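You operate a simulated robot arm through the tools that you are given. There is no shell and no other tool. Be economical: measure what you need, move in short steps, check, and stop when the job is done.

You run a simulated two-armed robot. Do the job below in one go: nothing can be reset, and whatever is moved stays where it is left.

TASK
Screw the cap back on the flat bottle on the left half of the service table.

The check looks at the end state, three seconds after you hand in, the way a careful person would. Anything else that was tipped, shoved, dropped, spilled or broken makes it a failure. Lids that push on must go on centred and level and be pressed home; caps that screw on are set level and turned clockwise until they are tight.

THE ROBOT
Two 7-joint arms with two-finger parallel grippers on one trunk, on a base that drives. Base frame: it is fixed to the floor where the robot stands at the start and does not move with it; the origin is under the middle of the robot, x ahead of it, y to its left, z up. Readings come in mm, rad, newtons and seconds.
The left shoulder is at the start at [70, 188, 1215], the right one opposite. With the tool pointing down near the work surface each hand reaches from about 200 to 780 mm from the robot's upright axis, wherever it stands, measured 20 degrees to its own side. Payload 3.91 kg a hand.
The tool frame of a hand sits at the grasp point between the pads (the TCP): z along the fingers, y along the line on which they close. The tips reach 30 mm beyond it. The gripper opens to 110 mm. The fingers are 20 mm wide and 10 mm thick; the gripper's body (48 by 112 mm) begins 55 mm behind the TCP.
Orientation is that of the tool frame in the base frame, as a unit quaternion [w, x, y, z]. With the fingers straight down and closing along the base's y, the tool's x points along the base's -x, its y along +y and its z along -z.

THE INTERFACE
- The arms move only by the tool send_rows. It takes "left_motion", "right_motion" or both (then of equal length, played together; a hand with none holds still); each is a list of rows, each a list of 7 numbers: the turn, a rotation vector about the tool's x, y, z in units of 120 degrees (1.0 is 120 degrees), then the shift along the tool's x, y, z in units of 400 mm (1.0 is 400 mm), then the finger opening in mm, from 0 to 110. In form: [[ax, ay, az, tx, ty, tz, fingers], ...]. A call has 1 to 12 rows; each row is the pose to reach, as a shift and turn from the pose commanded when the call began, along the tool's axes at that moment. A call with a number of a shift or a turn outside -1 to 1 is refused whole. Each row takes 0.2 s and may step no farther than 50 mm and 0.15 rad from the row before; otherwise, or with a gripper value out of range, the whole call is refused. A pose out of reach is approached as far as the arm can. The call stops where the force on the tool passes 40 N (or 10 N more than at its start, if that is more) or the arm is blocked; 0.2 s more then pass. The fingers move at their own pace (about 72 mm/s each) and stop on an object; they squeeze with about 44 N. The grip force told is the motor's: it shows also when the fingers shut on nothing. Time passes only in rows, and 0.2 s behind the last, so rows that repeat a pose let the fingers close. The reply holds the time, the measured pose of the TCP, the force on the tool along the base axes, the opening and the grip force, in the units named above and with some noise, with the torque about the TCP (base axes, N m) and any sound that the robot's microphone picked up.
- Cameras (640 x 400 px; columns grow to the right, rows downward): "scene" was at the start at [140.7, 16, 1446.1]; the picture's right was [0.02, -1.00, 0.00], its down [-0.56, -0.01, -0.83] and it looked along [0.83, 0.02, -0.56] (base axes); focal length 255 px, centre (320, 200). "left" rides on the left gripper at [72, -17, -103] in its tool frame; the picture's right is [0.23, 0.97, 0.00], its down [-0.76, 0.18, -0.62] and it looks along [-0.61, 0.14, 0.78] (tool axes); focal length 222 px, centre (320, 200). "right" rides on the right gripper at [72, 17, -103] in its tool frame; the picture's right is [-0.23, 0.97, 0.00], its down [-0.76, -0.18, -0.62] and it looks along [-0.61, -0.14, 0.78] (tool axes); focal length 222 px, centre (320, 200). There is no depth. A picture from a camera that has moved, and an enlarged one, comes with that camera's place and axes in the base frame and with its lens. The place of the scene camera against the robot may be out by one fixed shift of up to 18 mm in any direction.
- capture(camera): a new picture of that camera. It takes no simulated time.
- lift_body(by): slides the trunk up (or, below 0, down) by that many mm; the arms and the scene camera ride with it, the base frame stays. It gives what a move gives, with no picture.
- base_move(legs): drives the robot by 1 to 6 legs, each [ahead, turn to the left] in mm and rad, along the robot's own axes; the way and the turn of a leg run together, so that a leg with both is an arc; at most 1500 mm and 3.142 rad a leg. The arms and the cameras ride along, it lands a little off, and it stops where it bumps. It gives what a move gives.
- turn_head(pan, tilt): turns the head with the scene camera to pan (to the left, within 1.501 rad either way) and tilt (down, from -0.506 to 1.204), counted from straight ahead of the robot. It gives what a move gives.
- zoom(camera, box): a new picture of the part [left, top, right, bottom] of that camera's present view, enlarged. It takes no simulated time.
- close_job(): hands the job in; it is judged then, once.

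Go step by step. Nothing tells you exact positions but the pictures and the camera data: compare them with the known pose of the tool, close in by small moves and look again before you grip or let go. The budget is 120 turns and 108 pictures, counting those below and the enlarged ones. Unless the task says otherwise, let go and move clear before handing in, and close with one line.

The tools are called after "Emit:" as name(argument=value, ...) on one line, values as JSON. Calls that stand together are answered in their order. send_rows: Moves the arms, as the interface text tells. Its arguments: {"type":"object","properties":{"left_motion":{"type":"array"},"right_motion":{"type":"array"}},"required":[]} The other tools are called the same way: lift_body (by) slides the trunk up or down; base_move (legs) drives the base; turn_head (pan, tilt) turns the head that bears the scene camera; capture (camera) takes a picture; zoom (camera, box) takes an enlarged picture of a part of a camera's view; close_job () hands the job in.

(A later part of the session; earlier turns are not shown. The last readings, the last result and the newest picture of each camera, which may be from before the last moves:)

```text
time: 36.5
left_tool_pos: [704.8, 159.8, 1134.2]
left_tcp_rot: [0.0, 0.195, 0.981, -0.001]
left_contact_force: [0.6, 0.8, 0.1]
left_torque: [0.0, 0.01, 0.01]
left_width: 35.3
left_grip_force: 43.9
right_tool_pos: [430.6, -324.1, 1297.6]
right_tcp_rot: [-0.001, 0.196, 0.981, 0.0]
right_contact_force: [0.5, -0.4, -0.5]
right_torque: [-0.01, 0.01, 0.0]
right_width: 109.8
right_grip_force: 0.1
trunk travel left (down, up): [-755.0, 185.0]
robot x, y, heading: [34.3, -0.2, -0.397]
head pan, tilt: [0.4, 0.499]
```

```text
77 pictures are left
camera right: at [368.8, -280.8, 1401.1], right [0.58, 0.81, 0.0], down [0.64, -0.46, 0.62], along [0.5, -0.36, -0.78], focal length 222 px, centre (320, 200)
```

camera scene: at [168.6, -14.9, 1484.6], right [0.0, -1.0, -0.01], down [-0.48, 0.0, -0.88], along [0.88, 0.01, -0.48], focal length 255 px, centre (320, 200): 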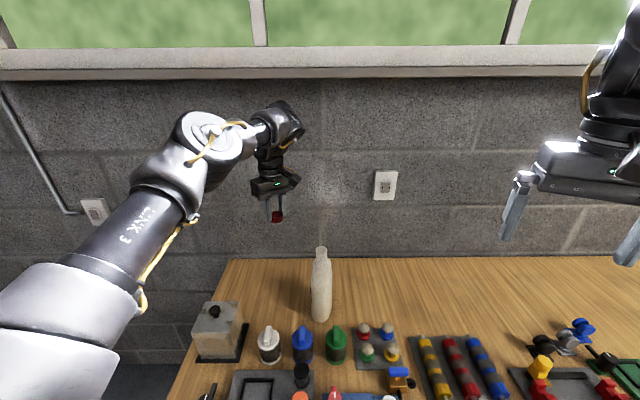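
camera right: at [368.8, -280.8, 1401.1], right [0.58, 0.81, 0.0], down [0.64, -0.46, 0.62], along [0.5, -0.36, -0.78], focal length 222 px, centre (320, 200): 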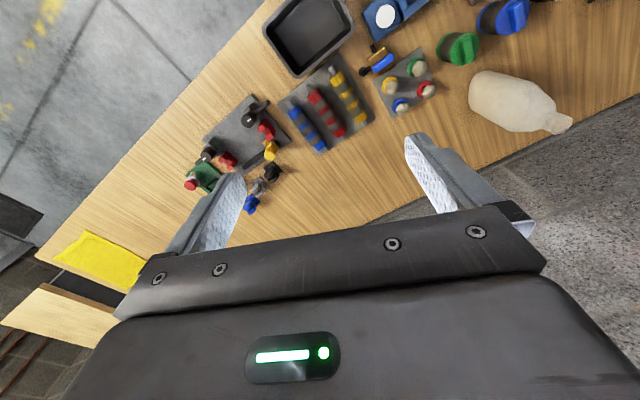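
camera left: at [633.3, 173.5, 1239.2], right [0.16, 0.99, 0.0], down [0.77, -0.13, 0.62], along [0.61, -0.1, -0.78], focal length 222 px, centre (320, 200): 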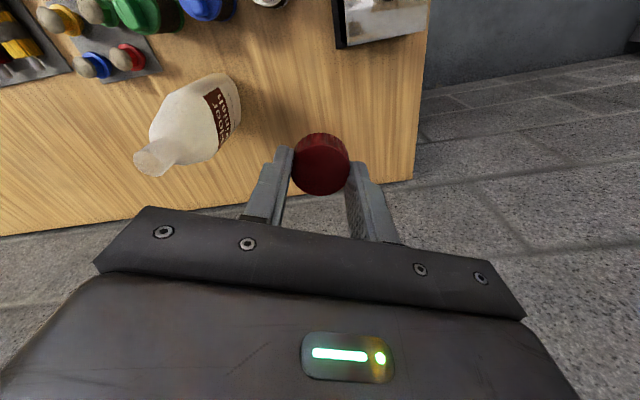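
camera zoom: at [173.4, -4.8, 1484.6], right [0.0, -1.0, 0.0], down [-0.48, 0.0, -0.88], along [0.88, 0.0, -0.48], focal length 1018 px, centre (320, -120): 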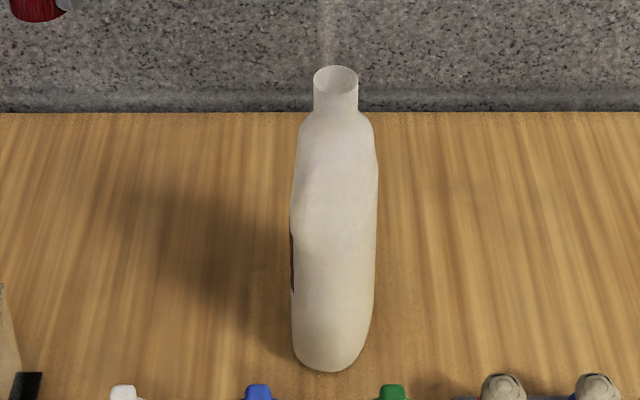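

Emit:
zoom(camera="left", box=[120, 60, 260, 190])

Emit:
zoom(camera="right", box=[450, 50, 590, 150])

```text
3.08 times, centred on (190, 125) of left
camera zoom: at [633.3, 173.5, 1239.2], right [0.16, 0.99, 0.0], down [0.77, -0.13, 0.62], along [0.61, -0.1, -0.78], focal length 684 px, centre (720, 431)
```

zoom: 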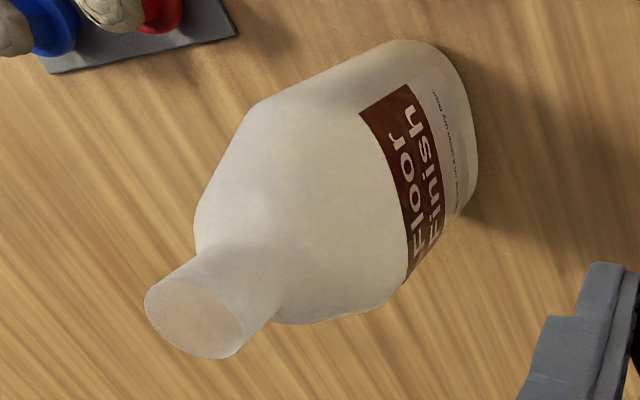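

```text
4.00 times, centred on (520, 100) of right
camera zoom: at [368.8, -280.8, 1401.1], right [0.58, 0.81, 0.0], down [0.64, -0.46, 0.62], along [0.5, -0.36, -0.78], focal length 888 px, centre (-480, 600)
```

zoom: 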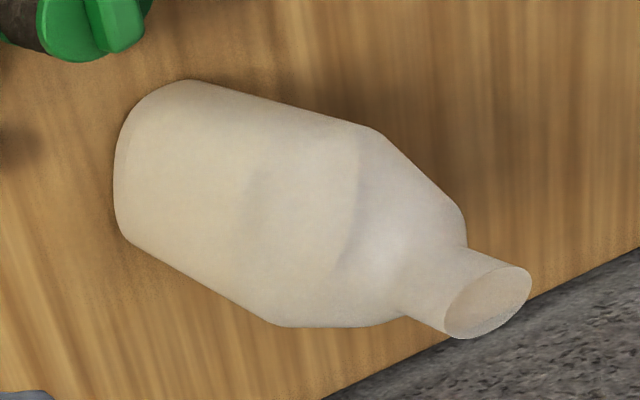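

The bottle's flat faces point along ±y, with its mouth near (717, -26, 1029). I'll bring the right hand in front of it, pitched 40° below horizontal and closing along y, to hold the body.

Emit:
send_rows(right_motion=[[-0.0068, -0.0342, -0.0147, -0.0084, 0.0708, 0.0663, 100], [-0.0137, -0.0684, -0.0293, -0.0168, 0.1415, 0.1325, 95], [-0.0205, -0.1027, -0.044, -0.0253, 0.2123, 0.1988, 90], [-0.0273, -0.1369, -0.0586, -0.0337, 0.283, 0.265, 90], [-0.0342, -0.1711, -0.0733, -0.0421, 0.3538, 0.3313, 90], [-0.041, -0.2053, -0.088, -0.0505, 0.4245, 0.3975, 90], [-0.0478, -0.2395, -0.1026, -0.0589, 0.4953, 0.4638, 90], [-0.0547, -0.2737, -0.1173, -0.0673, 0.566, 0.53, 90], [-0.0615, -0.308, -0.1319, -0.0758, 0.6368, 0.5963, 90], [-0.0683, -0.3422, -0.1466, -0.0842, 0.7075, 0.6625, 90], [-0.0752, -0.3764, -0.1612, -0.0926, 0.7783, 0.7288, 90], [-0.082, -0.4106, -0.1759, -0.101, 0.849, 0.795, 90]])

Emit:
capture(camera="right")

Emit:
capture(camera="scene")

```text
time: 39.1
left_tool_pos: [706.2, 162.0, 1135.1]
left_tcp_rot: [-0.001, 0.196, 0.981, -0.001]
left_contact_force: [0.3, -0.6, 0.2]
left_torque: [0.04, -0.03, 0.02]
left_width: 35.5
left_grip_force: 44.5
right_tool_pos: [597.3, -23.9, 980.3]
right_tcp_rot: [0.422, 0.001, 0.907, 0.0]
right_contact_force: [0.9, 0.4, 0.0]
right_torque: [0.02, 0.0, -0.01]
right_width: 89.9
right_grip_force: 0.1
right hand out of reach, approached as far as the arm can: row 3, 4, 5, 6, 7, 8, 9, 10
trunk travel left (down, up): [-755.0, 185.0]
robot x, y, heading: [31.2, -1.7, -0.394]
head pan, tilt: [0.4, 0.499]
```

```text
74 pictures are left
camera right: at [470.0, -6.7, 990.7], right [0.15, 0.97, 0.17], down [0.01, -0.18, 0.98], along [0.99, -0.14, -0.04], focal length 222 px, centre (320, 200)
```

right: 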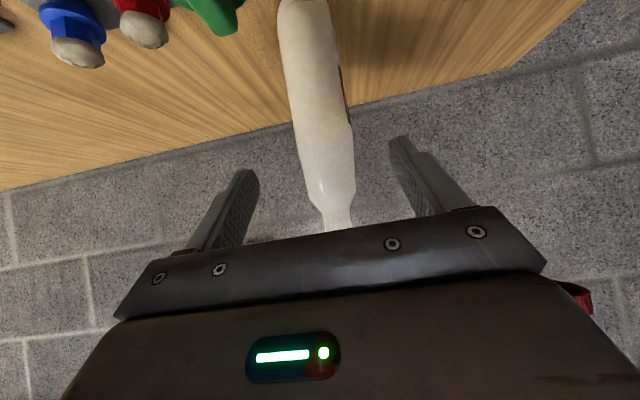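

```text
73 pictures are left
camera scene: at [174.1, -4.7, 1484.6], right [0.0, -1.0, 0.0], down [-0.48, 0.0, -0.88], along [0.88, 0.0, -0.48], focal length 255 px, centre (320, 200)
```

scene: 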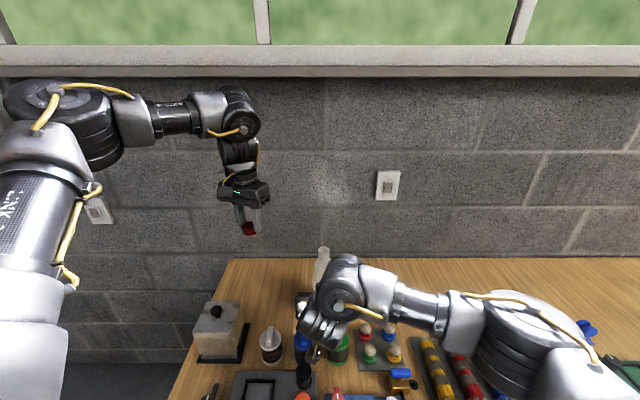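

The bottle is centred between the right fingers, so I'll advance along the tool axis.

Emit:
send_rows(right_motion=[[0, 0, 0, 0, 0, 0.08, 90], [0, 0, 0, 0, 0, 0.16, 90], [0, 0, 0, 0, 0, 0.23, 90], [0, 0, 0, 0, 0, 0.28, 90], [0, 0, 0, 0, 0, 0.325, 90]])

Emit:
capture(camera="right")

Emit:
capture(camera="left")

```text
time: 40.4
left_tool_pos: [705.6, 160.8, 1134.6]
left_tcp_rot: [-0.001, 0.195, 0.981, 0.0]
left_contact_force: [-0.3, 0.2, -0.3]
left_torque: [0.03, 0.03, -0.01]
left_width: 35.6
left_grip_force: 44.3
right_tool_pos: [695.3, -26.2, 895.4]
right_tcp_rot: [0.422, 0.001, 0.907, -0.001]
right_contact_force: [0.8, 0.3, -0.7]
right_torque: [0.0, 0.01, 0.0]
right_width: 89.8
right_grip_force: 0.1
trunk travel left (down, up): [-755.0, 185.0]
robot x, y, heading: [35.4, -0.8, -0.392]
head pan, tilt: [0.4, 0.499]
```

```text
72 pictures are left
camera right: at [569.5, -8.6, 906.4], right [0.15, 0.97, 0.17], down [0.01, -0.18, 0.98], along [0.99, -0.14, -0.04], focal length 222 px, centre (320, 200)
```

right: 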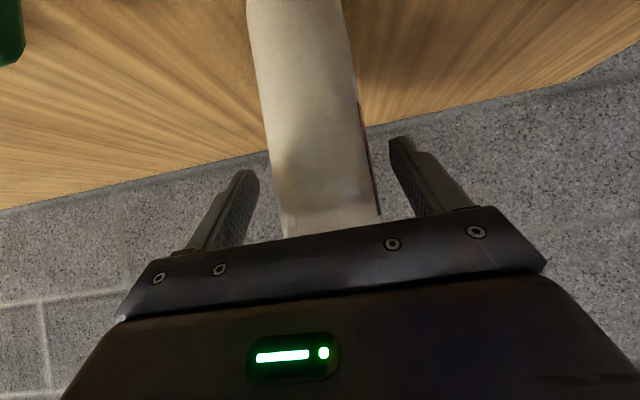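

```text
71 pictures are left
camera left: at [633.2, 173.6, 1239.3], right [0.16, 0.99, 0.0], down [0.77, -0.13, 0.62], along [0.61, -0.1, -0.78], focal length 222 px, centre (320, 200)
```

left: 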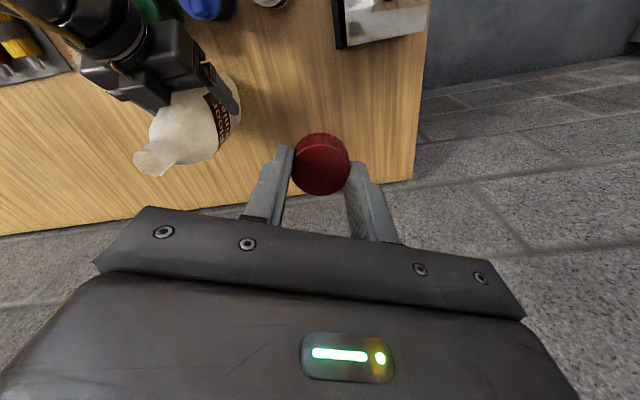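

Bottle undisturbed and centred. Closing the right hand gently in steps.

Emit:
send_rows(right_motion=[[0, 0, 0, 0, 0, 0, 75], [0, 0, 0, 0, 0, 0, 68], [0, 0, 0, 0, 0, 0, 62], [0, 0, 0, 0, 0, 0, 56], [0, 0, 0, 0, 0, 0, 50], [0, 0, 0, 0, 0, 0, 45], [0, 0, 0, 0, 0, 0, 40], [0, 0, 0, 0, 0, 0, 40]])

Emit:
zoom(camera="left", box=[80, 50, 260, 190])

Emit:
capture(camera="right")

```text
time: 42.1
left_tool_pos: [706.2, 159.9, 1134.7]
left_tcp_rot: [0.0, 0.196, 0.981, -0.001]
left_contact_force: [-0.4, 0.3, -0.2]
left_torque: [0.01, 0.01, -0.03]
left_width: 35.8
left_grip_force: 43.8
right_tool_pos: [695.9, -27.2, 896.3]
right_tcp_rot: [0.422, 0.001, 0.907, 0.0]
right_contact_force: [1.2, -1.8, 0.5]
right_torque: [-0.45, -0.29, -0.13]
right_width: 62.6
right_grip_force: 44.2
trunk travel left (down, up): [-755.0, 185.0]
robot x, y, heading: [34.8, -4.0, -0.397]
head pan, tilt: [0.4, 0.499]
```

```text
2.86 times, centred on (170, 120) of left
camera zoom: at [633.1, 172.8, 1239.4], right [0.16, 0.99, 0.0], down [0.77, -0.13, 0.62], along [0.61, -0.1, -0.78], focal length 635 px, centre (749, 429)
```

zoom: 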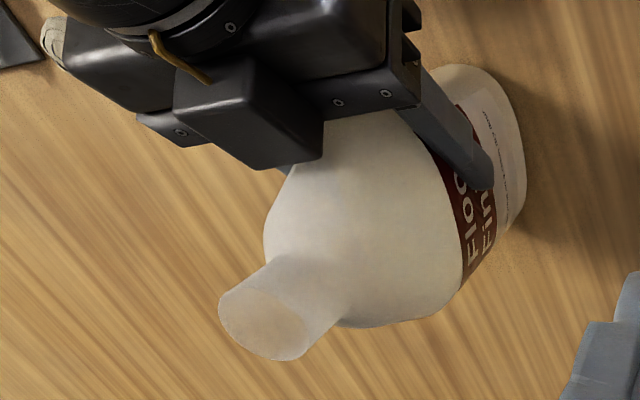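

```text
69 pictures are left
camera right: at [569.1, -9.2, 906.5], right [0.15, 0.97, 0.17], down [0.01, -0.18, 0.98], along [0.99, -0.14, -0.04], focal length 222 px, centre (320, 200)
```

right: 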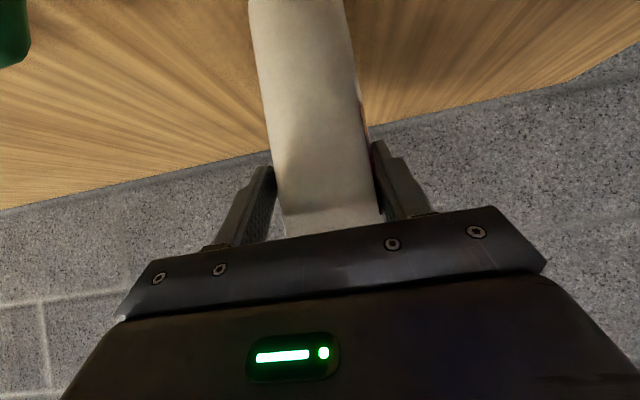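

The bottle is held (62.6 mm). I'll bring the cap above the mouth with a clear gap and compare.

Emit:
send_rows(left_motion=[[0, 0, 0, -0.042, -0.083, 0, 20], [0, 0, 0, -0.083, -0.166, 0, 20], [0, 0, 0, -0.125, -0.249, 0, 20], [0, 0, 0, -0.166, -0.332, 0, 20], [0, 0, 0, -0.208, -0.4145, 0, 20], [0, 0, 0, -0.208, -0.4145, 0.04, 20]])

Emit:
capture(camera="left")

Emit:
capture(camera="scene")

```text
time: 43.5
left_tool_pos: [720.4, -23.4, 1120.3]
left_tcp_rot: [0.0, 0.195, 0.981, -0.001]
left_contact_force: [0.7, 0.6, -0.8]
left_torque: [-0.02, 0.0, 0.04]
left_width: 35.5
left_grip_force: 44.2
right_tool_pos: [696.0, -27.0, 895.5]
right_tcp_rot: [0.421, 0.001, 0.907, -0.001]
right_contact_force: [-0.4, -2.9, 0.0]
right_torque: [-0.14, 0.04, -0.03]
right_width: 62.2
right_grip_force: 44.4
trunk travel left (down, up): [-755.0, 185.0]
robot x, y, heading: [32.9, -2.7, -0.398]
head pan, tilt: [0.4, 0.499]
```

```text
68 pictures are left
camera left: at [648.9, -10.6, 1224.9], right [0.16, 0.99, 0.0], down [0.77, -0.13, 0.62], along [0.61, -0.1, -0.78], focal length 222 px, centre (320, 200)
```

left: 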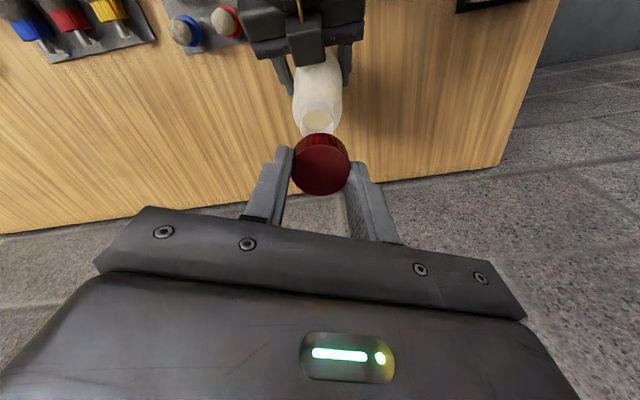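

```text
67 pictures are left
camera scene: at [173.4, -3.6, 1484.7], right [0.0, -1.0, 0.0], down [-0.48, 0.0, -0.88], along [0.88, 0.0, -0.48], focal length 255 px, centre (320, 200)
```

scene: 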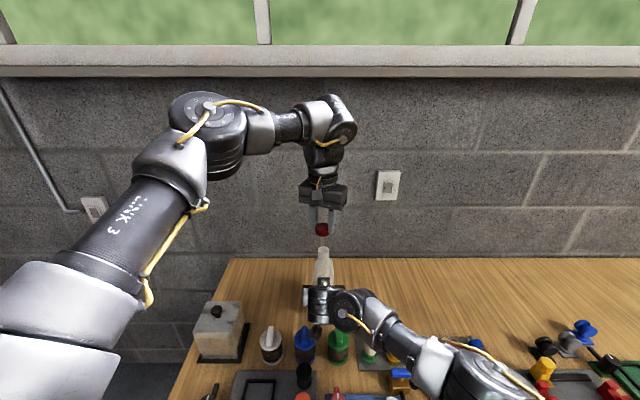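

Emit:
zoom(camera="left", box=[272, 95, 368, 200])

Emit:
zoom(camera="scene", box=[290, 210, 354, 290])

```text
3.81 times, centred on (320, 148) of left
camera zoom: at [648.9, -10.6, 1224.9], right [0.16, 0.99, 0.0], down [0.77, -0.13, 0.62], along [0.61, -0.1, -0.78], focal length 846 px, centre (320, 400)
```

zoom: 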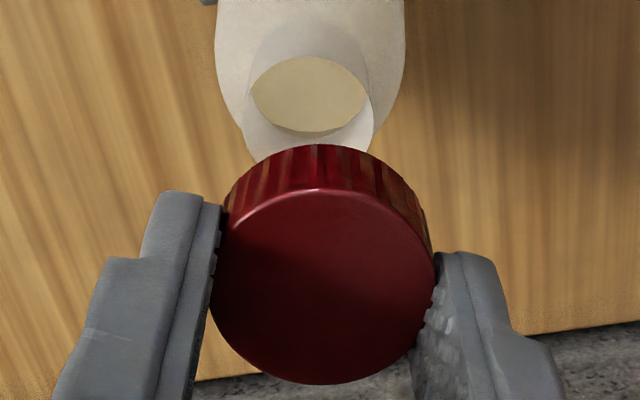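

```text
5.00 times, centred on (322, 250) of scene
camera zoom: at [173.4, -3.6, 1484.7], right [0.0, -1.0, 0.0], down [-0.48, 0.0, -0.88], along [0.88, 0.0, -0.48], focal length 1273 px, centre (310, -50)
```

zoom: 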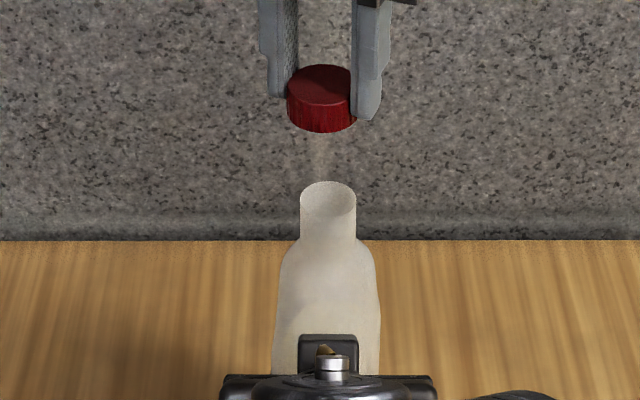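

Correcting for the visible inner wall, the mouth is about 3 mm to the -y side of the cap. I'll shift, wind the wrist a bit counter-clockwise, and check that the pose holds.

Emit:
send_rows(left_motion=[[0, 0, -0.06, -0.001, -0.0079, 0, 20], [0, 0, -0.12, -0.001, -0.0079, 0, 20], [0, 0, -0.18, -0.001, -0.0079, 0, 20], [0, 0, -0.24, -0.001, -0.0079, 0, 20], [0, 0, -0.3, -0.001, -0.0079, 0, 20], [0, 0, -0.36, -0.001, -0.0079, 0, 20], [0, 0, -0.36, -0.001, -0.0079, 0, 20]])

Emit:
zoom(camera="left", box=[272, 95, 368, 200])

Emit:
zoom(camera="scene", box=[290, 210, 354, 290])

```text
time: 45.1
left_tool_pos: [724.6, -24.7, 1122.4]
left_tcp_rot: [-0.002, -0.179, 0.984, 0.0]
left_contact_force: [0.3, 0.0, -0.6]
left_torque: [-0.02, 0.0, 0.02]
left_width: 35.5
left_grip_force: 43.6
left hand out of reach, approached as far as the arm can: row 6, 7
right_tool_pos: [694.7, -25.1, 895.2]
right_tcp_rot: [0.421, 0.0, 0.907, -0.001]
right_contact_force: [-1.2, -2.5, 2.8]
right_torque: [-0.14, 0.09, -0.05]
right_width: 61.9
right_grip_force: 43.7
trunk travel left (down, up): [-755.0, 185.0]
robot x, y, heading: [35.7, -3.9, -0.397]
head pan, tilt: [0.4, 0.499]
```

```text
3.81 times, centred on (320, 148) of left
camera zoom: at [663.3, -65.1, 1226.5], right [-0.56, 0.83, 0.0], down [0.65, 0.44, 0.62], along [0.52, 0.35, -0.78], focal length 846 px, centre (320, 400)
```

zoom: 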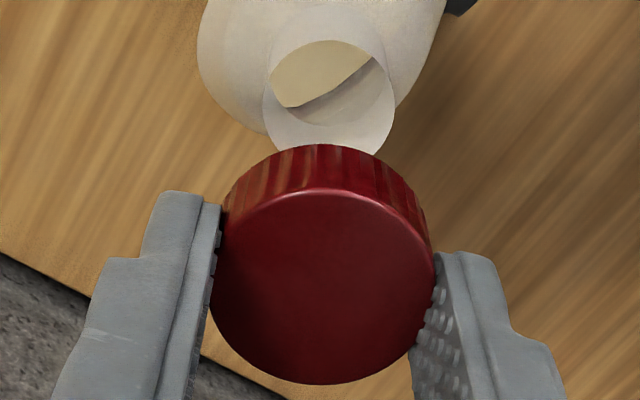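

```text
5.00 times, centred on (322, 250) of scene
camera zoom: at [172.5, -2.6, 1484.7], right [0.0, -1.0, 0.0], down [-0.48, 0.0, -0.88], along [0.88, 0.0, -0.48], focal length 1273 px, centre (310, -50)
```

zoom: 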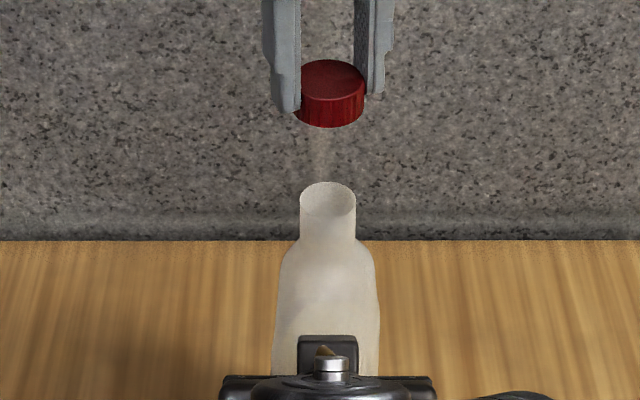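

The mouth is confirmed at (720, -25.5). I'll back off the wrist limit a little, centre the cap, and come down to just above contact.

Emit:
send_rows(left_motion=[[0, 0, 0.05, 0.01, 0.0017, 0, 20], [0, 0, 0.06, 0.01, 0.0017, 0.05, 20], [0, 0, 0.06, 0.01, 0.0017, 0.1, 20], [0, 0, 0.06, 0.01, 0.0017, 0.122, 20], [0, 0, 0.06, 0.01, 0.0017, 0.122, 20]])

Emit:
zoom(camera="left", box=[272, 95, 368, 200])

Emit:
zoom(camera="scene", box=[290, 210, 354, 290])

```text
time: 46.4
left_tool_pos: [718.9, -28.2, 1073.0]
left_tcp_rot: [-0.001, -0.117, 0.993, 0.0]
left_contact_force: [0.7, -0.8, 0.2]
left_torque: [0.02, -0.02, -0.02]
left_width: 35.6
left_grip_force: 43.5
right_tool_pos: [695.0, -25.8, 896.2]
right_tcp_rot: [0.421, 0.001, 0.907, 0.0]
right_contact_force: [-2.4, 0.5, 0.3]
right_torque: [-0.07, 0.11, -0.04]
right_width: 61.8
right_grip_force: 44.4
trunk travel left (down, up): [-755.0, 185.0]
robot x, y, heading: [33.6, 0.4, -0.396]
head pan, tilt: [0.4, 0.499]
```

```text
3.81 times, centred on (320, 148) of left
camera zoom: at [653.9, -60.5, 1177.1], right [-0.45, 0.89, 0.0], down [0.7, 0.35, 0.62], along [0.56, 0.28, -0.78], focal length 846 px, centre (320, 400)
```

zoom: 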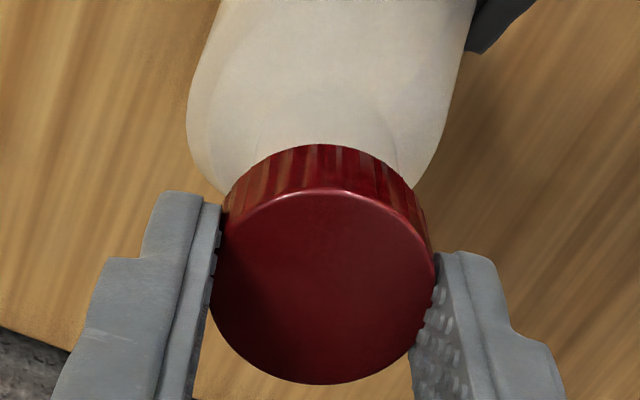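

```text
5.00 times, centred on (322, 250) of scene
camera zoom: at [172.9, -5.1, 1484.6], right [0.0, -1.0, 0.0], down [-0.48, 0.0, -0.88], along [0.88, 0.0, -0.48], focal length 1273 px, centre (310, -50)
```

zoom: 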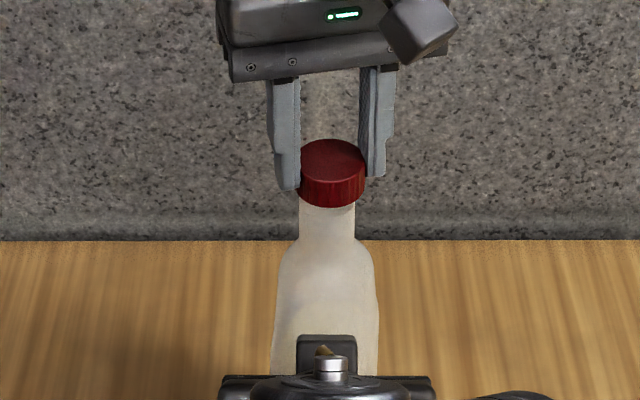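

The cap looks about 3 mm too far to -y, so I'll correct it and check again.

Emit:
send_rows(left_motion=[[0, 0, 0, -0.0044, 0.0056, 0, 20], [0, 0, 0, -0.0044, 0.0056, 0, 20]])

Emit:
zoom(camera="scene", box=[300, 220, 348, 270])

Emit:
capture(camera="left")

```text
time: 47.0
left_tool_pos: [720.5, -26.1, 1073.7]
left_tcp_rot: [-0.001, -0.118, 0.993, 0.0]
left_contact_force: [-0.2, 0.5, 0.5]
left_torque: [-0.03, 0.02, -0.01]
left_width: 35.6
left_grip_force: 43.8
right_tool_pos: [696.2, -26.0, 896.5]
right_tcp_rot: [0.422, 0.0, 0.907, 0.001]
right_contact_force: [-1.8, 0.6, -0.2]
right_torque: [-0.09, 0.09, -0.04]
right_width: 61.9
right_grip_force: 43.8
trunk travel left (down, up): [-755.0, 185.0]
robot x, y, heading: [32.8, 1.2, -0.398]
head pan, tilt: [0.4, 0.499]
```

```text
8.00 times, centred on (324, 245) of scene
camera zoom: at [172.9, -5.1, 1484.6], right [0.0, -1.0, 0.0], down [-0.48, 0.0, -0.88], along [0.88, 0.0, -0.48], focal length 2037 px, centre (288, -160)
```

zoom: 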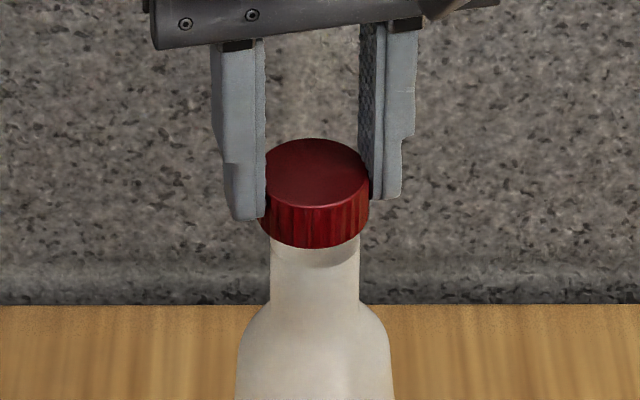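

```text
59 pictures are left
camera left: at [655.2, -58.2, 1177.6], right [-0.45, 0.89, 0.0], down [0.7, 0.35, 0.62], along [0.56, 0.28, -0.78], focal length 222 px, centre (320, 200)
```

left: 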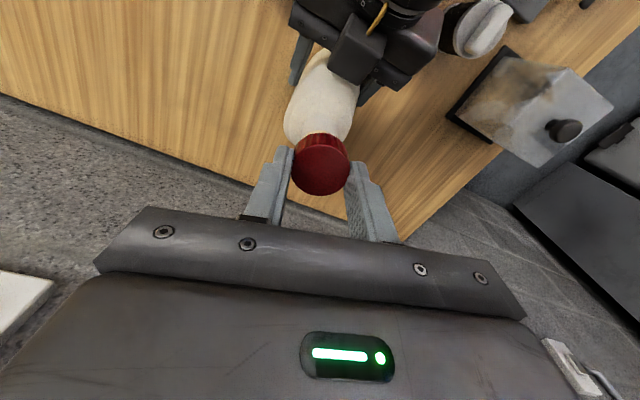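

Centred in y. I'll lower slowly to contact.

Emit:
send_rows(left_motion=[[0, 0, 0, 0, 0, 0.008, 20], [0, 0, 0, 0, 0, 0.014, 20], [0, 0, 0, 0, 0, 0.02, 20], [0, 0, 0, 0, 0, 0.025, 20]])

Emit:
zoom(camera="scene", box=[300, 220, 348, 270])

```text
time: 48.0
left_tool_pos: [719.5, -26.3, 1063.5]
left_tcp_rot: [0.0, -0.118, 0.993, 0.0]
left_contact_force: [0.6, -0.3, 0.0]
left_torque: [0.03, 0.01, 0.03]
left_width: 35.6
left_grip_force: 44.1
right_tool_pos: [695.1, -26.1, 896.3]
right_tcp_rot: [0.422, 0.001, 0.906, 0.0]
right_contact_force: [-1.0, 0.5, 0.2]
right_torque: [-0.06, 0.09, -0.01]
right_width: 61.6
right_grip_force: 43.3
trunk travel left (down, up): [-755.0, 185.0]
robot x, y, heading: [32.6, 4.3, -0.399]
head pan, tilt: [0.4, 0.499]
```

```text
8.00 times, centred on (324, 245) of scene
camera zoom: at [173.0, -5.0, 1484.6], right [0.0, -1.0, 0.0], down [-0.48, 0.0, -0.88], along [0.88, 0.0, -0.48], focal length 2037 px, centre (288, -160)
```

zoom: 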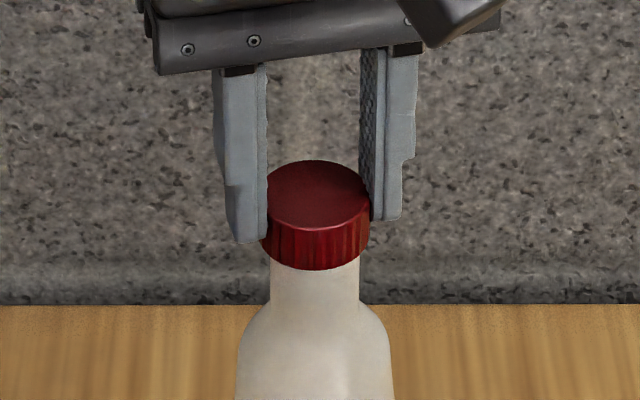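

Emit:
send_rows(left_motion=[[0, 0, 0, 0, 0, 0.003, 20], [0, 0, 0, 0, 0, 0.006, 20], [0, 0, 0, 0, 0, 0.009, 20], [0, 0, 0, 0, 0, 0.012, 20]])

```text
time: 49.1
left_tool_pos: [721.2, -27.5, 1061.5]
left_tcp_rot: [0.002, -0.118, 0.993, -0.004]
left_contact_force: [-0.3, 1.1, 7.8]
left_torque: [0.0, 0.14, -0.02]
left_width: 35.2
left_grip_force: 44.0
right_tool_pos: [694.4, -25.9, 895.3]
right_tcp_rot: [0.422, 0.001, 0.907, -0.001]
right_contact_force: [-0.8, -0.7, 2.4]
right_torque: [0.1, 0.59, -0.16]
right_width: 61.5
right_grip_force: 44.1
trunk travel left (down, up): [-755.0, 185.0]
robot x, y, heading: [32.6, 3.5, -0.401]
head pan, tilt: [0.4, 0.499]
stopped in row 4 (left hand): the force on the tool passed its limit (the readings are from after the stop); the commanded pose is now the measured one
```

Contact at TCP z ≈ 1061.5. I'll check alignment before turning.

Emit:
zoom(camera="scene", box=[300, 220, 348, 270])

Emit:
zoom(camera="left", box=[272, 95, 368, 200])

```text
8.00 times, centred on (324, 245) of scene
camera zoom: at [171.2, -5.0, 1484.7], right [0.0, -1.0, 0.0], down [-0.48, 0.0, -0.88], along [0.88, 0.0, -0.48], focal length 2037 px, centre (288, -160)
```

zoom: 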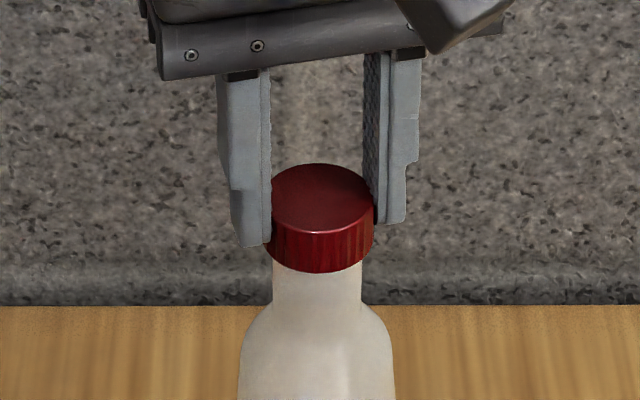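

```text
3.81 times, centred on (320, 148) of left
camera zoom: at [655.2, -59.3, 1166.2], right [-0.45, 0.89, -0.01], down [0.7, 0.36, 0.62], along [0.56, 0.28, -0.78], focal length 846 px, centre (320, 400)
```

zoom: 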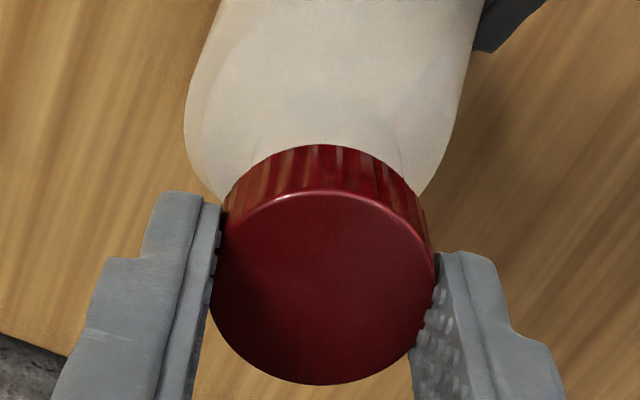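

Nearly centred, so I'll nudge 0.8 mm in +y and begin turning clockwise with light downward feed.

Emit:
send_rows(left_motion=[[0, 0, 0.06, 0, 0.002, 0.0, 20], [0, 0, 0.12, 0, 0.002, 0.001, 20], [0, 0, 0.18, 0, 0.002, 0.002, 20], [0, 0, 0.24, 0, 0.002, 0.003, 20], [0, 0, 0.3, 0, 0.002, 0.004, 20], [0, 0, 0.36, 0, 0.002, 0.005, 20]])

```text
time: 50.5
left_tool_pos: [720.8, -25.9, 1058.7]
left_tcp_rot: [0.002, 0.256, 0.967, -0.003]
left_contact_force: [-3.0, -2.0, 0.4]
left_torque: [-0.07, 0.13, 0.04]
left_width: 35.6
left_grip_force: 44.3
right_tool_pos: [694.3, -27.1, 895.3]
right_tcp_rot: [0.421, 0.001, 0.907, -0.001]
right_contact_force: [0.6, 2.7, 5.9]
right_torque: [-0.02, 0.09, 0.02]
right_width: 61.5
right_grip_force: 44.3
trunk travel left (down, up): [-755.0, 185.0]
robot x, y, heading: [30.5, -3.0, -0.391]
head pan, tilt: [0.4, 0.499]
```

Emit:
send_rows(left_motion=[[0, 0, 0.065, 0, 0, 0.0005, 20], [0, 0, 0.13, 0, 0, 0.001, 20], [0, 0, 0.195, 0, 0, 0.0015, 20], [0, 0, 0.26, 0, 0, 0.002, 20], [0, 0, 0.325, 0, 0, 0.0025, 20], [0, 0, 0.39, 0, 0, 0.003, 20], [0, 0, 0.455, 0, 0, 0.0035, 20], [0, 0, 0.52, 0, 0, 0.004, 20]])

Emit:
zoom(camera="scene", box=[300, 220, 348, 270])

```text
time: 52.3
left_tool_pos: [721.7, -25.8, 1058.1]
left_tcp_rot: [0.003, 0.721, 0.693, -0.001]
left_contact_force: [-5.4, -5.3, 0.4]
left_torque: [-0.18, 0.2, 0.05]
left_width: 35.5
left_grip_force: 43.7
right_tool_pos: [693.9, -25.5, 895.5]
right_tcp_rot: [0.422, 0.001, 0.907, -0.001]
right_contact_force: [7.1, 7.2, 7.9]
right_torque: [-0.09, 0.11, 0.14]
right_width: 60.9
right_grip_force: 44.2
trunk travel left (down, up): [-755.0, 185.0]
robot x, y, heading: [35.4, 3.0, -0.395]
head pan, tilt: [0.4, 0.499]
```

```text
8.00 times, centred on (324, 245) of scene
camera zoom: at [171.7, -4.8, 1484.8], right [0.0, -1.0, 0.0], down [-0.48, 0.0, -0.88], along [0.88, 0.0, -0.48], focal length 2037 px, centre (288, -160)
```

zoom: 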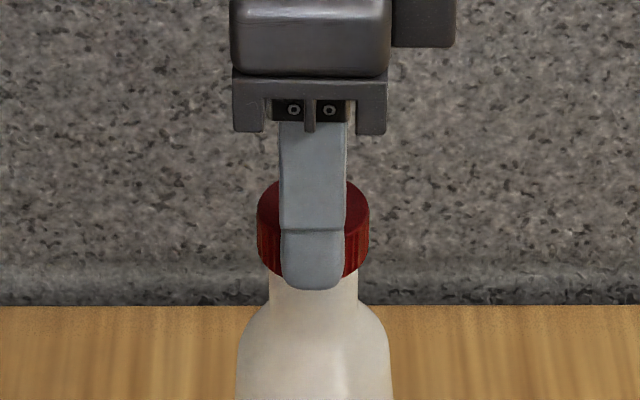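

Lateral load is building slightly, so I'll shift about 1 mm to relieve it and continue turning.

Emit:
send_rows(left_motion=[[0, 0, 0.065, -0.0026, -0.0024, 0.0003, 20], [0, 0, 0.13, -0.0026, -0.0024, 0.0006, 20], [0, 0, 0.195, -0.0026, -0.0024, 0.0009, 20], [0, 0, 0.26, -0.0026, -0.0024, 0.0012, 20], [0, 0, 0.325, -0.0026, -0.0024, 0.0015, 20], [0, 0, 0.39, -0.0026, -0.0024, 0.0018, 20]])

```text
time: 53.7
left_tool_pos: [722.0, -26.6, 1056.2]
left_tcp_rot: [0.003, 0.937, 0.349, 0.001]
left_contact_force: [-1.7, -1.9, 0.7]
left_torque: [-0.06, 0.04, 0.04]
left_width: 35.5
left_grip_force: 43.9
right_tool_pos: [693.8, -27.0, 896.3]
right_tcp_rot: [0.422, 0.001, 0.906, -0.001]
right_contact_force: [3.0, 6.3, 11.1]
right_torque: [0.57, -0.29, 0.11]
right_width: 61.2
right_grip_force: 43.5
trunk travel left (down, up): [-755.0, 185.0]
robot x, y, heading: [31.7, 2.7, -0.395]
head pan, tilt: [0.4, 0.499]
```

Emit:
send_rows(left_motion=[[0, 0, 0.065, 0, 0, 0.0003, 20], [0, 0, 0.13, 0, 0, 0.0006, 20], [0, 0, 0.195, 0, 0, 0.0009, 20], [0, 0, 0.26, 0, 0, 0.0012, 20], [0, 0, 0.325, 0, 0, 0.0015, 20], [0, 0, 0.39, 0, 0, 0.0018, 20]])

Emit:
capture(camera="scene")

```text
time: 55.1
left_tool_pos: [719.5, -24.7, 1055.8]
left_tcp_rot: [0.002, 0.999, -0.05, 0.001]
left_contact_force: [-0.1, -1.3, 0.1]
left_torque: [-0.02, 0.02, 0.02]
left_width: 35.7
left_grip_force: 43.6
right_tool_pos: [694.6, -27.3, 895.7]
right_tcp_rot: [0.422, 0.0, 0.907, 0.0]
right_contact_force: [1.1, 4.2, 11.7]
right_torque: [0.73, -0.47, 0.07]
right_width: 61.2
right_grip_force: 43.9
trunk travel left (down, up): [-755.0, 185.0]
robot x, y, heading: [36.2, -1.9, -0.393]
head pan, tilt: [0.4, 0.499]
```

```text
54 pictures are left
camera scene: at [171.4, -4.5, 1484.8], right [0.0, -1.0, 0.0], down [-0.48, 0.0, -0.88], along [0.88, 0.0, -0.48], focal length 255 px, centre (320, 200)
```

scene: 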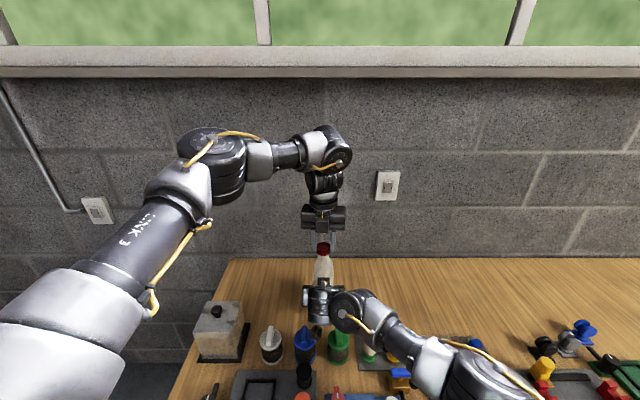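

Emit:
send_rows(left_motion=[[0, 0, 0.065, 0, 0, 0.0003, 20], [0, 0, 0.13, 0, 0, 0.0006, 20], [0, 0, 0.195, 0, 0, 0.0009, 20], [0, 0, 0.26, 0, 0, 0.0012, 20], [0, 0, 0.325, 0, 0, 0.0015, 20], [0, 0, 0.39, 0, 0, 0.0018, 20], [0, 0, 0.455, 0, 0, 0.0021, 20]])

Emit:
zoom(camera="scene", box=[300, 220, 348, 270])

```text
time: 56.7
left_tool_pos: [719.7, -27.3, 1056.4]
left_tcp_rot: [0.002, 0.865, -0.502, 0.003]
left_contact_force: [-1.0, 0.7, -0.1]
left_torque: [0.02, 0.0, 0.01]
left_width: 35.4
left_grip_force: 44.6
right_tool_pos: [694.2, -26.3, 895.1]
right_tcp_rot: [0.421, 0.0, 0.907, 0.0]
right_contact_force: [0.5, 1.5, 10.2]
right_torque: [0.64, -0.36, 0.02]
right_width: 61.1
right_grip_force: 43.9
trunk travel left (down, up): [-755.0, 185.0]
robot x, y, heading: [35.2, 0.2, -0.396]
head pan, tilt: [0.4, 0.499]
```

```text
8.00 times, centred on (324, 245) of scene
camera zoom: at [171.4, -4.8, 1484.8], right [0.0, -1.0, 0.0], down [-0.48, 0.0, -0.88], along [0.88, 0.0, -0.48], focal length 2037 px, centre (288, -160)
```

zoom: 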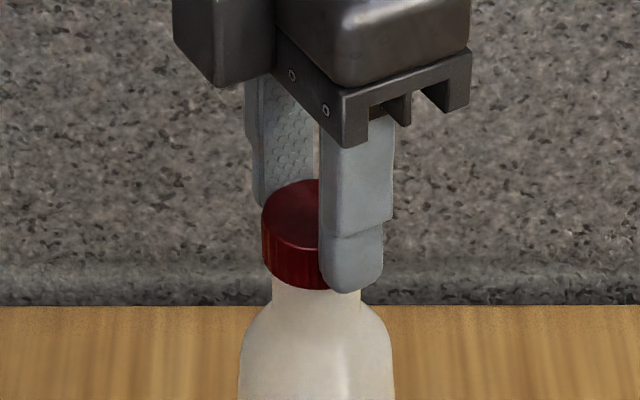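

There is no axial or torque resistance yet. I'll press straight down gently to see whether the cap is held by the thread.

Emit:
send_rows(left_motion=[[0, 0, 0, 0, 0, 0.0015, 20], [0, 0, 0, 0, 0, 0.003, 20], [0, 0, 0, 0, 0, 0.0045, 20]])

```text
time: 57.5
left_tool_pos: [719.6, -27.4, 1054.2]
left_tcp_rot: [0.001, 0.865, -0.502, 0.003]
left_contact_force: [-2.1, 1.5, 0.4]
left_torque: [0.07, 0.09, -0.02]
left_width: 35.2
left_grip_force: 43.4
right_tool_pos: [693.8, -26.8, 894.4]
right_tcp_rot: [0.421, 0.001, 0.907, -0.001]
right_contact_force: [2.3, 0.3, 8.9]
right_torque: [0.77, 0.01, -0.09]
right_width: 61.1
right_grip_force: 44.1
trunk travel left (down, up): [-755.0, 185.0]
robot x, y, heading: [34.6, 0.0, -0.397]
head pan, tilt: [0.4, 0.499]
```

Emit:
zoom(camera="scene", box=[300, 220, 348, 270])

Emit:
zoom(camera="left", box=[260, 60, 380, 200])

```text
8.00 times, centred on (324, 245) of scene
camera zoom: at [171.2, -4.7, 1484.8], right [0.0, -1.0, 0.0], down [-0.48, 0.0, -0.88], along [0.88, 0.0, -0.48], focal length 2037 px, centre (288, -160)
```

zoom: 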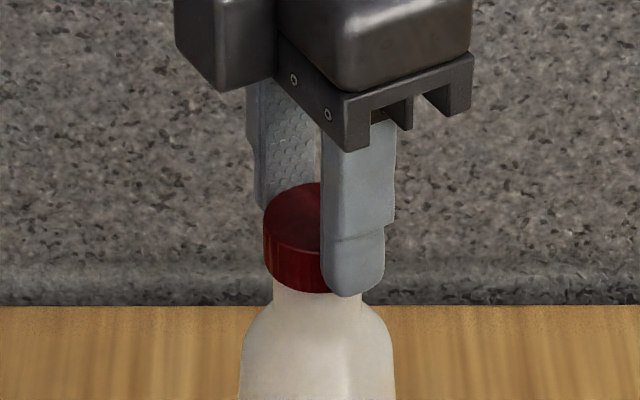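

```text
2.86 times, centred on (320, 130) of left
camera zoom: at [771.5, -80.3, 1158.2], right [-0.73, -0.68, 0.0], down [-0.53, 0.58, 0.62], along [-0.42, 0.45, -0.79], focal length 635 px, centre (320, 400)
```

zoom: 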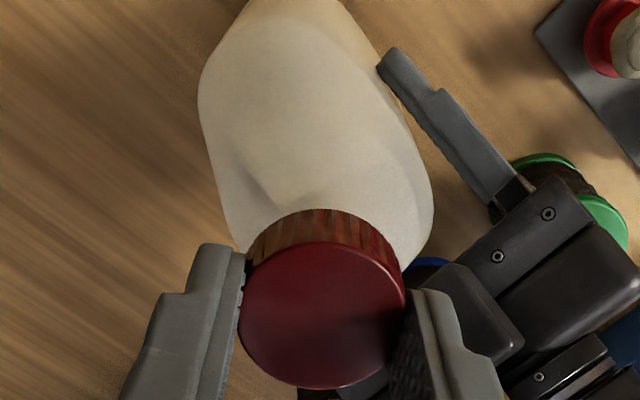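

The cap follows down freely, so it isn't at the thread seat yet. I'll continue turning with a slightly larger feed.

Emit:
send_rows(left_motion=[[0, 0, 0.06, 0, 0, 0.001, 20], [0, 0, 0.12, 0, 0, 0.002, 20], [0, 0, 0.18, 0, 0, 0.003, 20], [0, 0, 0.24, 0, 0, 0.004, 20], [0, 0, 0.3, 0, 0, 0.005, 20], [0, 0, 0.36, 0, 0, 0.006, 20]])

```text
time: 58.9
left_tool_pos: [719.3, -26.5, 1051.9]
left_tcp_rot: [-0.001, -0.619, 0.786, -0.002]
left_contact_force: [-6.4, 2.2, -1.1]
left_torque: [0.57, 0.24, 0.0]
left_width: 35.5
left_grip_force: 44.5
right_tool_pos: [694.0, -26.9, 896.6]
right_tcp_rot: [0.421, 0.001, 0.907, -0.001]
right_contact_force: [2.9, -1.7, 8.3]
right_torque: [0.12, 0.24, 0.06]
right_width: 61.2
right_grip_force: 43.7
trunk travel left (down, up): [-755.0, 185.0]
robot x, y, heading: [33.3, -1.9, -0.397]
head pan, tilt: [0.4, 0.499]
```

Emit:
send_rows(left_motion=[[0, 0, 0.05, 0.0006, 0.0024, 0.0005, 20], [0, 0, 0.11, 0.0006, 0.0024, 0.001, 20], [0, 0, 0.17, 0.0006, 0.0024, 0.002, 20], [0, 0, 0.23, 0.0006, 0.0024, 0.003, 20], [0, 0, 0.29, 0.0006, 0.0024, 0.004, 20]])

Emit:
zoom(camera="scene", box=[300, 220, 348, 270])

```text
time: 60.1
left_tool_pos: [719.8, -26.5, 1049.9]
left_tcp_rot: [0.0, -0.354, 0.935, -0.003]
left_contact_force: [3.9, 5.9, 5.0]
left_torque: [0.19, -0.06, -0.02]
left_width: 35.6
left_grip_force: 43.6
right_tool_pos: [695.1, -27.0, 895.4]
right_tcp_rot: [0.421, 0.002, 0.907, -0.001]
right_contact_force: [-3.0, -5.2, 7.1]
right_torque: [0.65, -0.19, -0.39]
right_width: 60.7
right_grip_force: 43.6
trunk travel left (down, up): [-755.0, 185.0]
robot x, y, heading: [39.9, -1.8, -0.399]
head pan, tilt: [0.4, 0.499]
```

```text
8.00 times, centred on (324, 245) of scene
camera zoom: at [171.2, -4.8, 1484.9], right [0.0, -1.0, 0.0], down [-0.48, 0.0, -0.88], along [0.88, 0.0, -0.48], focal length 2037 px, centre (288, -160)
```

zoom: 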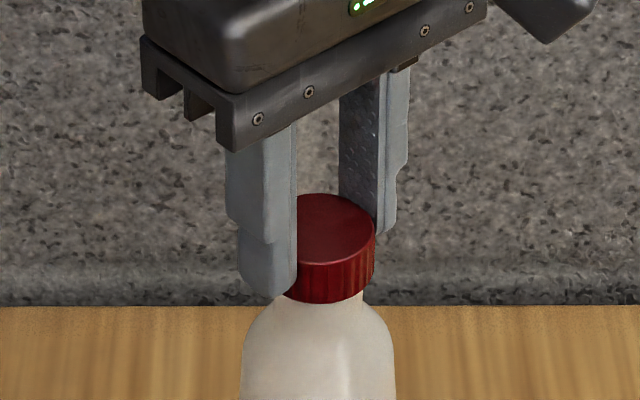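

Axial resistance has started (5 N) and the cap is far down the neck. I'll continue turning with low feed and watch the torque.

Emit:
send_rows(left_motion=[[0, 0, 0.06, -0.0024, 0.0005, 0.0005, 20], [0, 0, 0.12, -0.0024, 0.0005, 0.001, 20], [0, 0, 0.18, -0.0024, 0.0005, 0.0015, 20], [0, 0, 0.24, -0.0024, 0.0005, 0.002, 20]])

```text
time: 61.1
left_tool_pos: [720.9, -27.3, 1048.6]
left_tcp_rot: [0.0, -0.111, 0.994, -0.003]
left_contact_force: [1.9, -0.5, 9.7]
left_torque: [-0.08, 0.11, -0.04]
left_width: 35.5
left_grip_force: 44.2
right_tool_pos: [693.9, -27.2, 895.9]
right_tcp_rot: [0.422, 0.001, 0.907, -0.001]
right_contact_force: [0.7, -1.3, 4.3]
right_torque: [-0.24, -0.25, -0.07]
right_width: 61.0
right_grip_force: 44.1
trunk travel left (down, up): [-755.0, 185.0]
robot x, y, heading: [34.0, 0.4, -0.397]
head pan, tilt: [0.4, 0.499]
```

Emit:
send_rows(left_motion=[[0, 0, 0.06, 0, 0, 0.0, 20], [0, 0, 0.12, 0, 0, 0.0005, 20], [0, 0, 0.18, 0, 0, 0.0005, 20], [0, 0, 0.24, 0, 0, 0.001, 20], [0, 0, 0.3, 0, 0, 0.001, 20]])

```text
time: 61.6
left_tool_pos: [705.5, -28.6, 1051.0]
left_tcp_rot: [0.017, -0.056, 0.998, -0.002]
left_contact_force: [3.9, 3.4, 7.1]
left_torque: [0.12, 0.5, 0.02]
left_width: 35.7
left_grip_force: 44.0
left hand out of reach, approached as far as the arm can: row 1, 2
right_tool_pos: [691.3, -25.0, 896.9]
right_tcp_rot: [0.422, 0.001, 0.907, 0.0]
right_contact_force: [-14.5, -4.8, 11.9]
right_torque: [0.2, 0.74, -0.16]
right_width: 59.7
right_grip_force: 44.0
trunk travel left (down, up): [-755.0, 185.0]
robot x, y, heading: [35.4, 0.1, -0.397]
head pan, tilt: [0.4, 0.499]
stopped in row 2 (right hand): the force on the tool passed its limit (the readings are from after the stop); the commanded pose is now the measured one
```

The left wrist reached its limit and pulled sideways. I'll look before doing anything else.

Emit:
zoom(camera="scene", box=[280, 210, 376, 290])

Emit:
capture(camera="left")

Emit:
capture(camera="right")

```text
5.00 times, centred on (328, 250) of scene
camera zoom: at [169.7, -5.0, 1484.9], right [0.0, -1.0, 0.0], down [-0.48, 0.0, -0.88], along [0.88, 0.0, -0.48], focal length 1273 px, centre (280, -50)
```

zoom: 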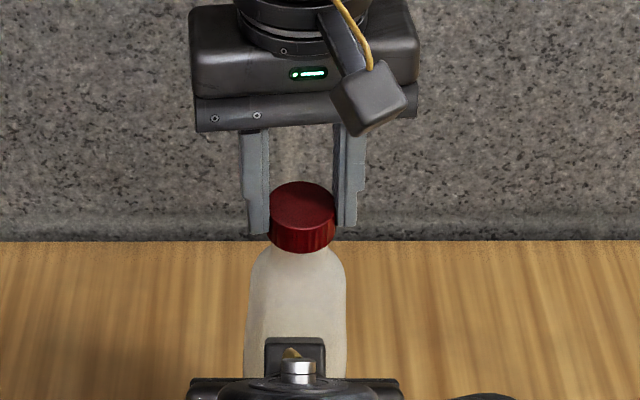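

```text
48 pictures are left
camera left: at [633.3, -52.5, 1152.9], right [-0.34, 0.94, -0.01], down [0.72, 0.26, 0.65], along [0.61, 0.21, -0.76], focal length 222 px, centre (320, 200)
```

left: 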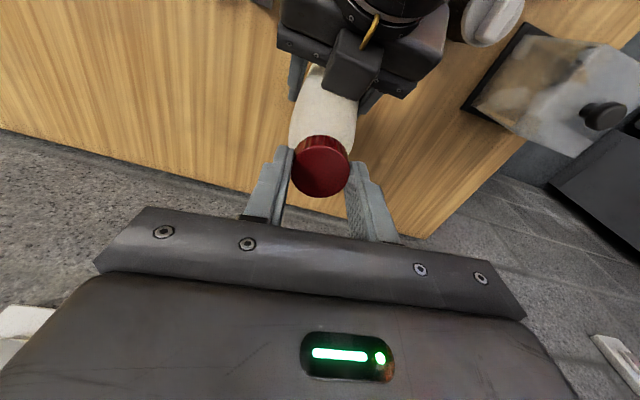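

```text
47 pictures are left
camera right: at [565.8, -7.6, 907.2], right [0.15, 0.97, 0.18], down [0.01, -0.18, 0.98], along [0.99, -0.14, -0.04], focal length 222 px, centre (320, 200)
```

right: 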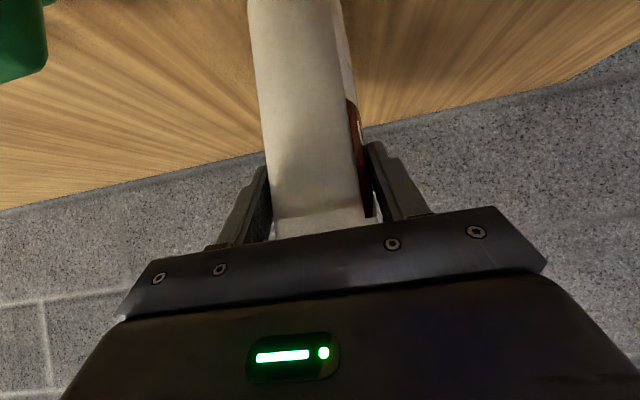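

The bottle leaned slightly toward me inside the right grip. I'll undo that by moving the left hand back to the original axis while unwinding a few degrees.

Emit:
send_rows(left_motion=[[-0.001, 0.004, -0.03, -0.009, 0, 0.001, 20], [-0.002, 0.008, -0.06, -0.019, 0, 0.002, 20], [-0.003, 0.012, -0.09, -0.028, 0.0004, 0.0035, 20], [-0.0043, 0.0158, -0.09, -0.0377, 0.0008, 0.005, 20], [-0.0043, 0.0158, -0.09, -0.0377, 0.0008, 0.005, 20]])

Emit:
zoom(camera="scene", box=[280, 210, 376, 290])

Emit:
capture(camera="right")

```text
time: 62.8
left_tool_pos: [720.8, -27.0, 1050.1]
left_tcp_rot: [-0.003, -0.149, 0.989, -0.002]
left_contact_force: [-25.9, 3.1, 27.5]
left_torque: [-0.09, 1.42, 0.01]
left_width: 35.3
left_grip_force: 44.0
right_tool_pos: [694.4, -26.4, 893.8]
right_tcp_rot: [0.422, 0.002, 0.907, -0.001]
right_contact_force: [36.0, -0.6, -6.9]
right_torque: [0.6, 0.25, 0.24]
right_width: 59.3
right_grip_force: 44.4
trunk travel left (down, up): [-755.0, 185.0]
robot x, y, heading: [34.1, -0.9, -0.392]
head pan, tilt: [0.4, 0.499]
```

```text
5.00 times, centred on (328, 250) of scene
camera zoom: at [171.1, -4.3, 1484.9], right [0.0, -1.0, 0.0], down [-0.48, 0.0, -0.88], along [0.88, 0.0, -0.48], focal length 1273 px, centre (280, -50)
```

zoom: 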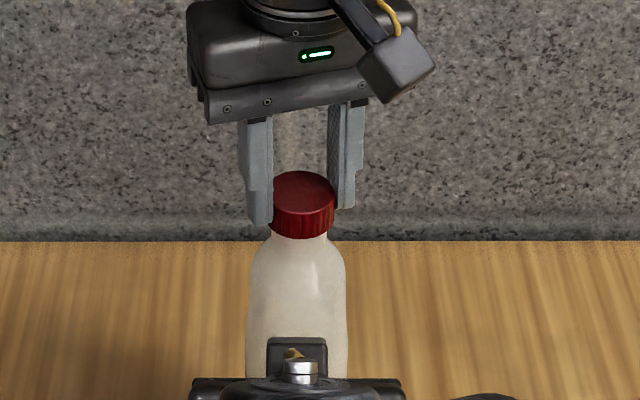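

```text
45 pictures are left
camera right: at [567.2, -8.2, 906.4], right [0.15, 0.97, 0.17], down [0.01, -0.18, 0.98], along [0.99, -0.14, -0.04], focal length 222 px, centre (320, 200)
```

right: 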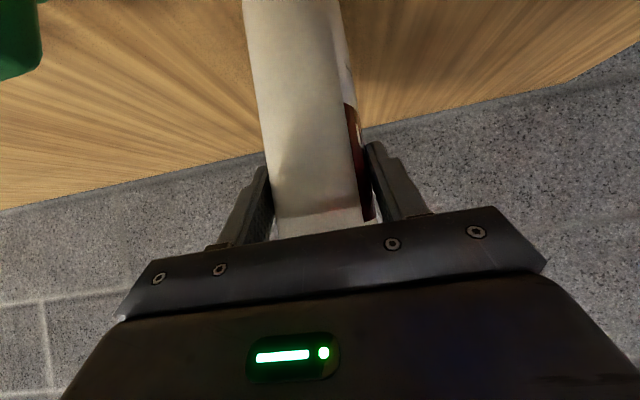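

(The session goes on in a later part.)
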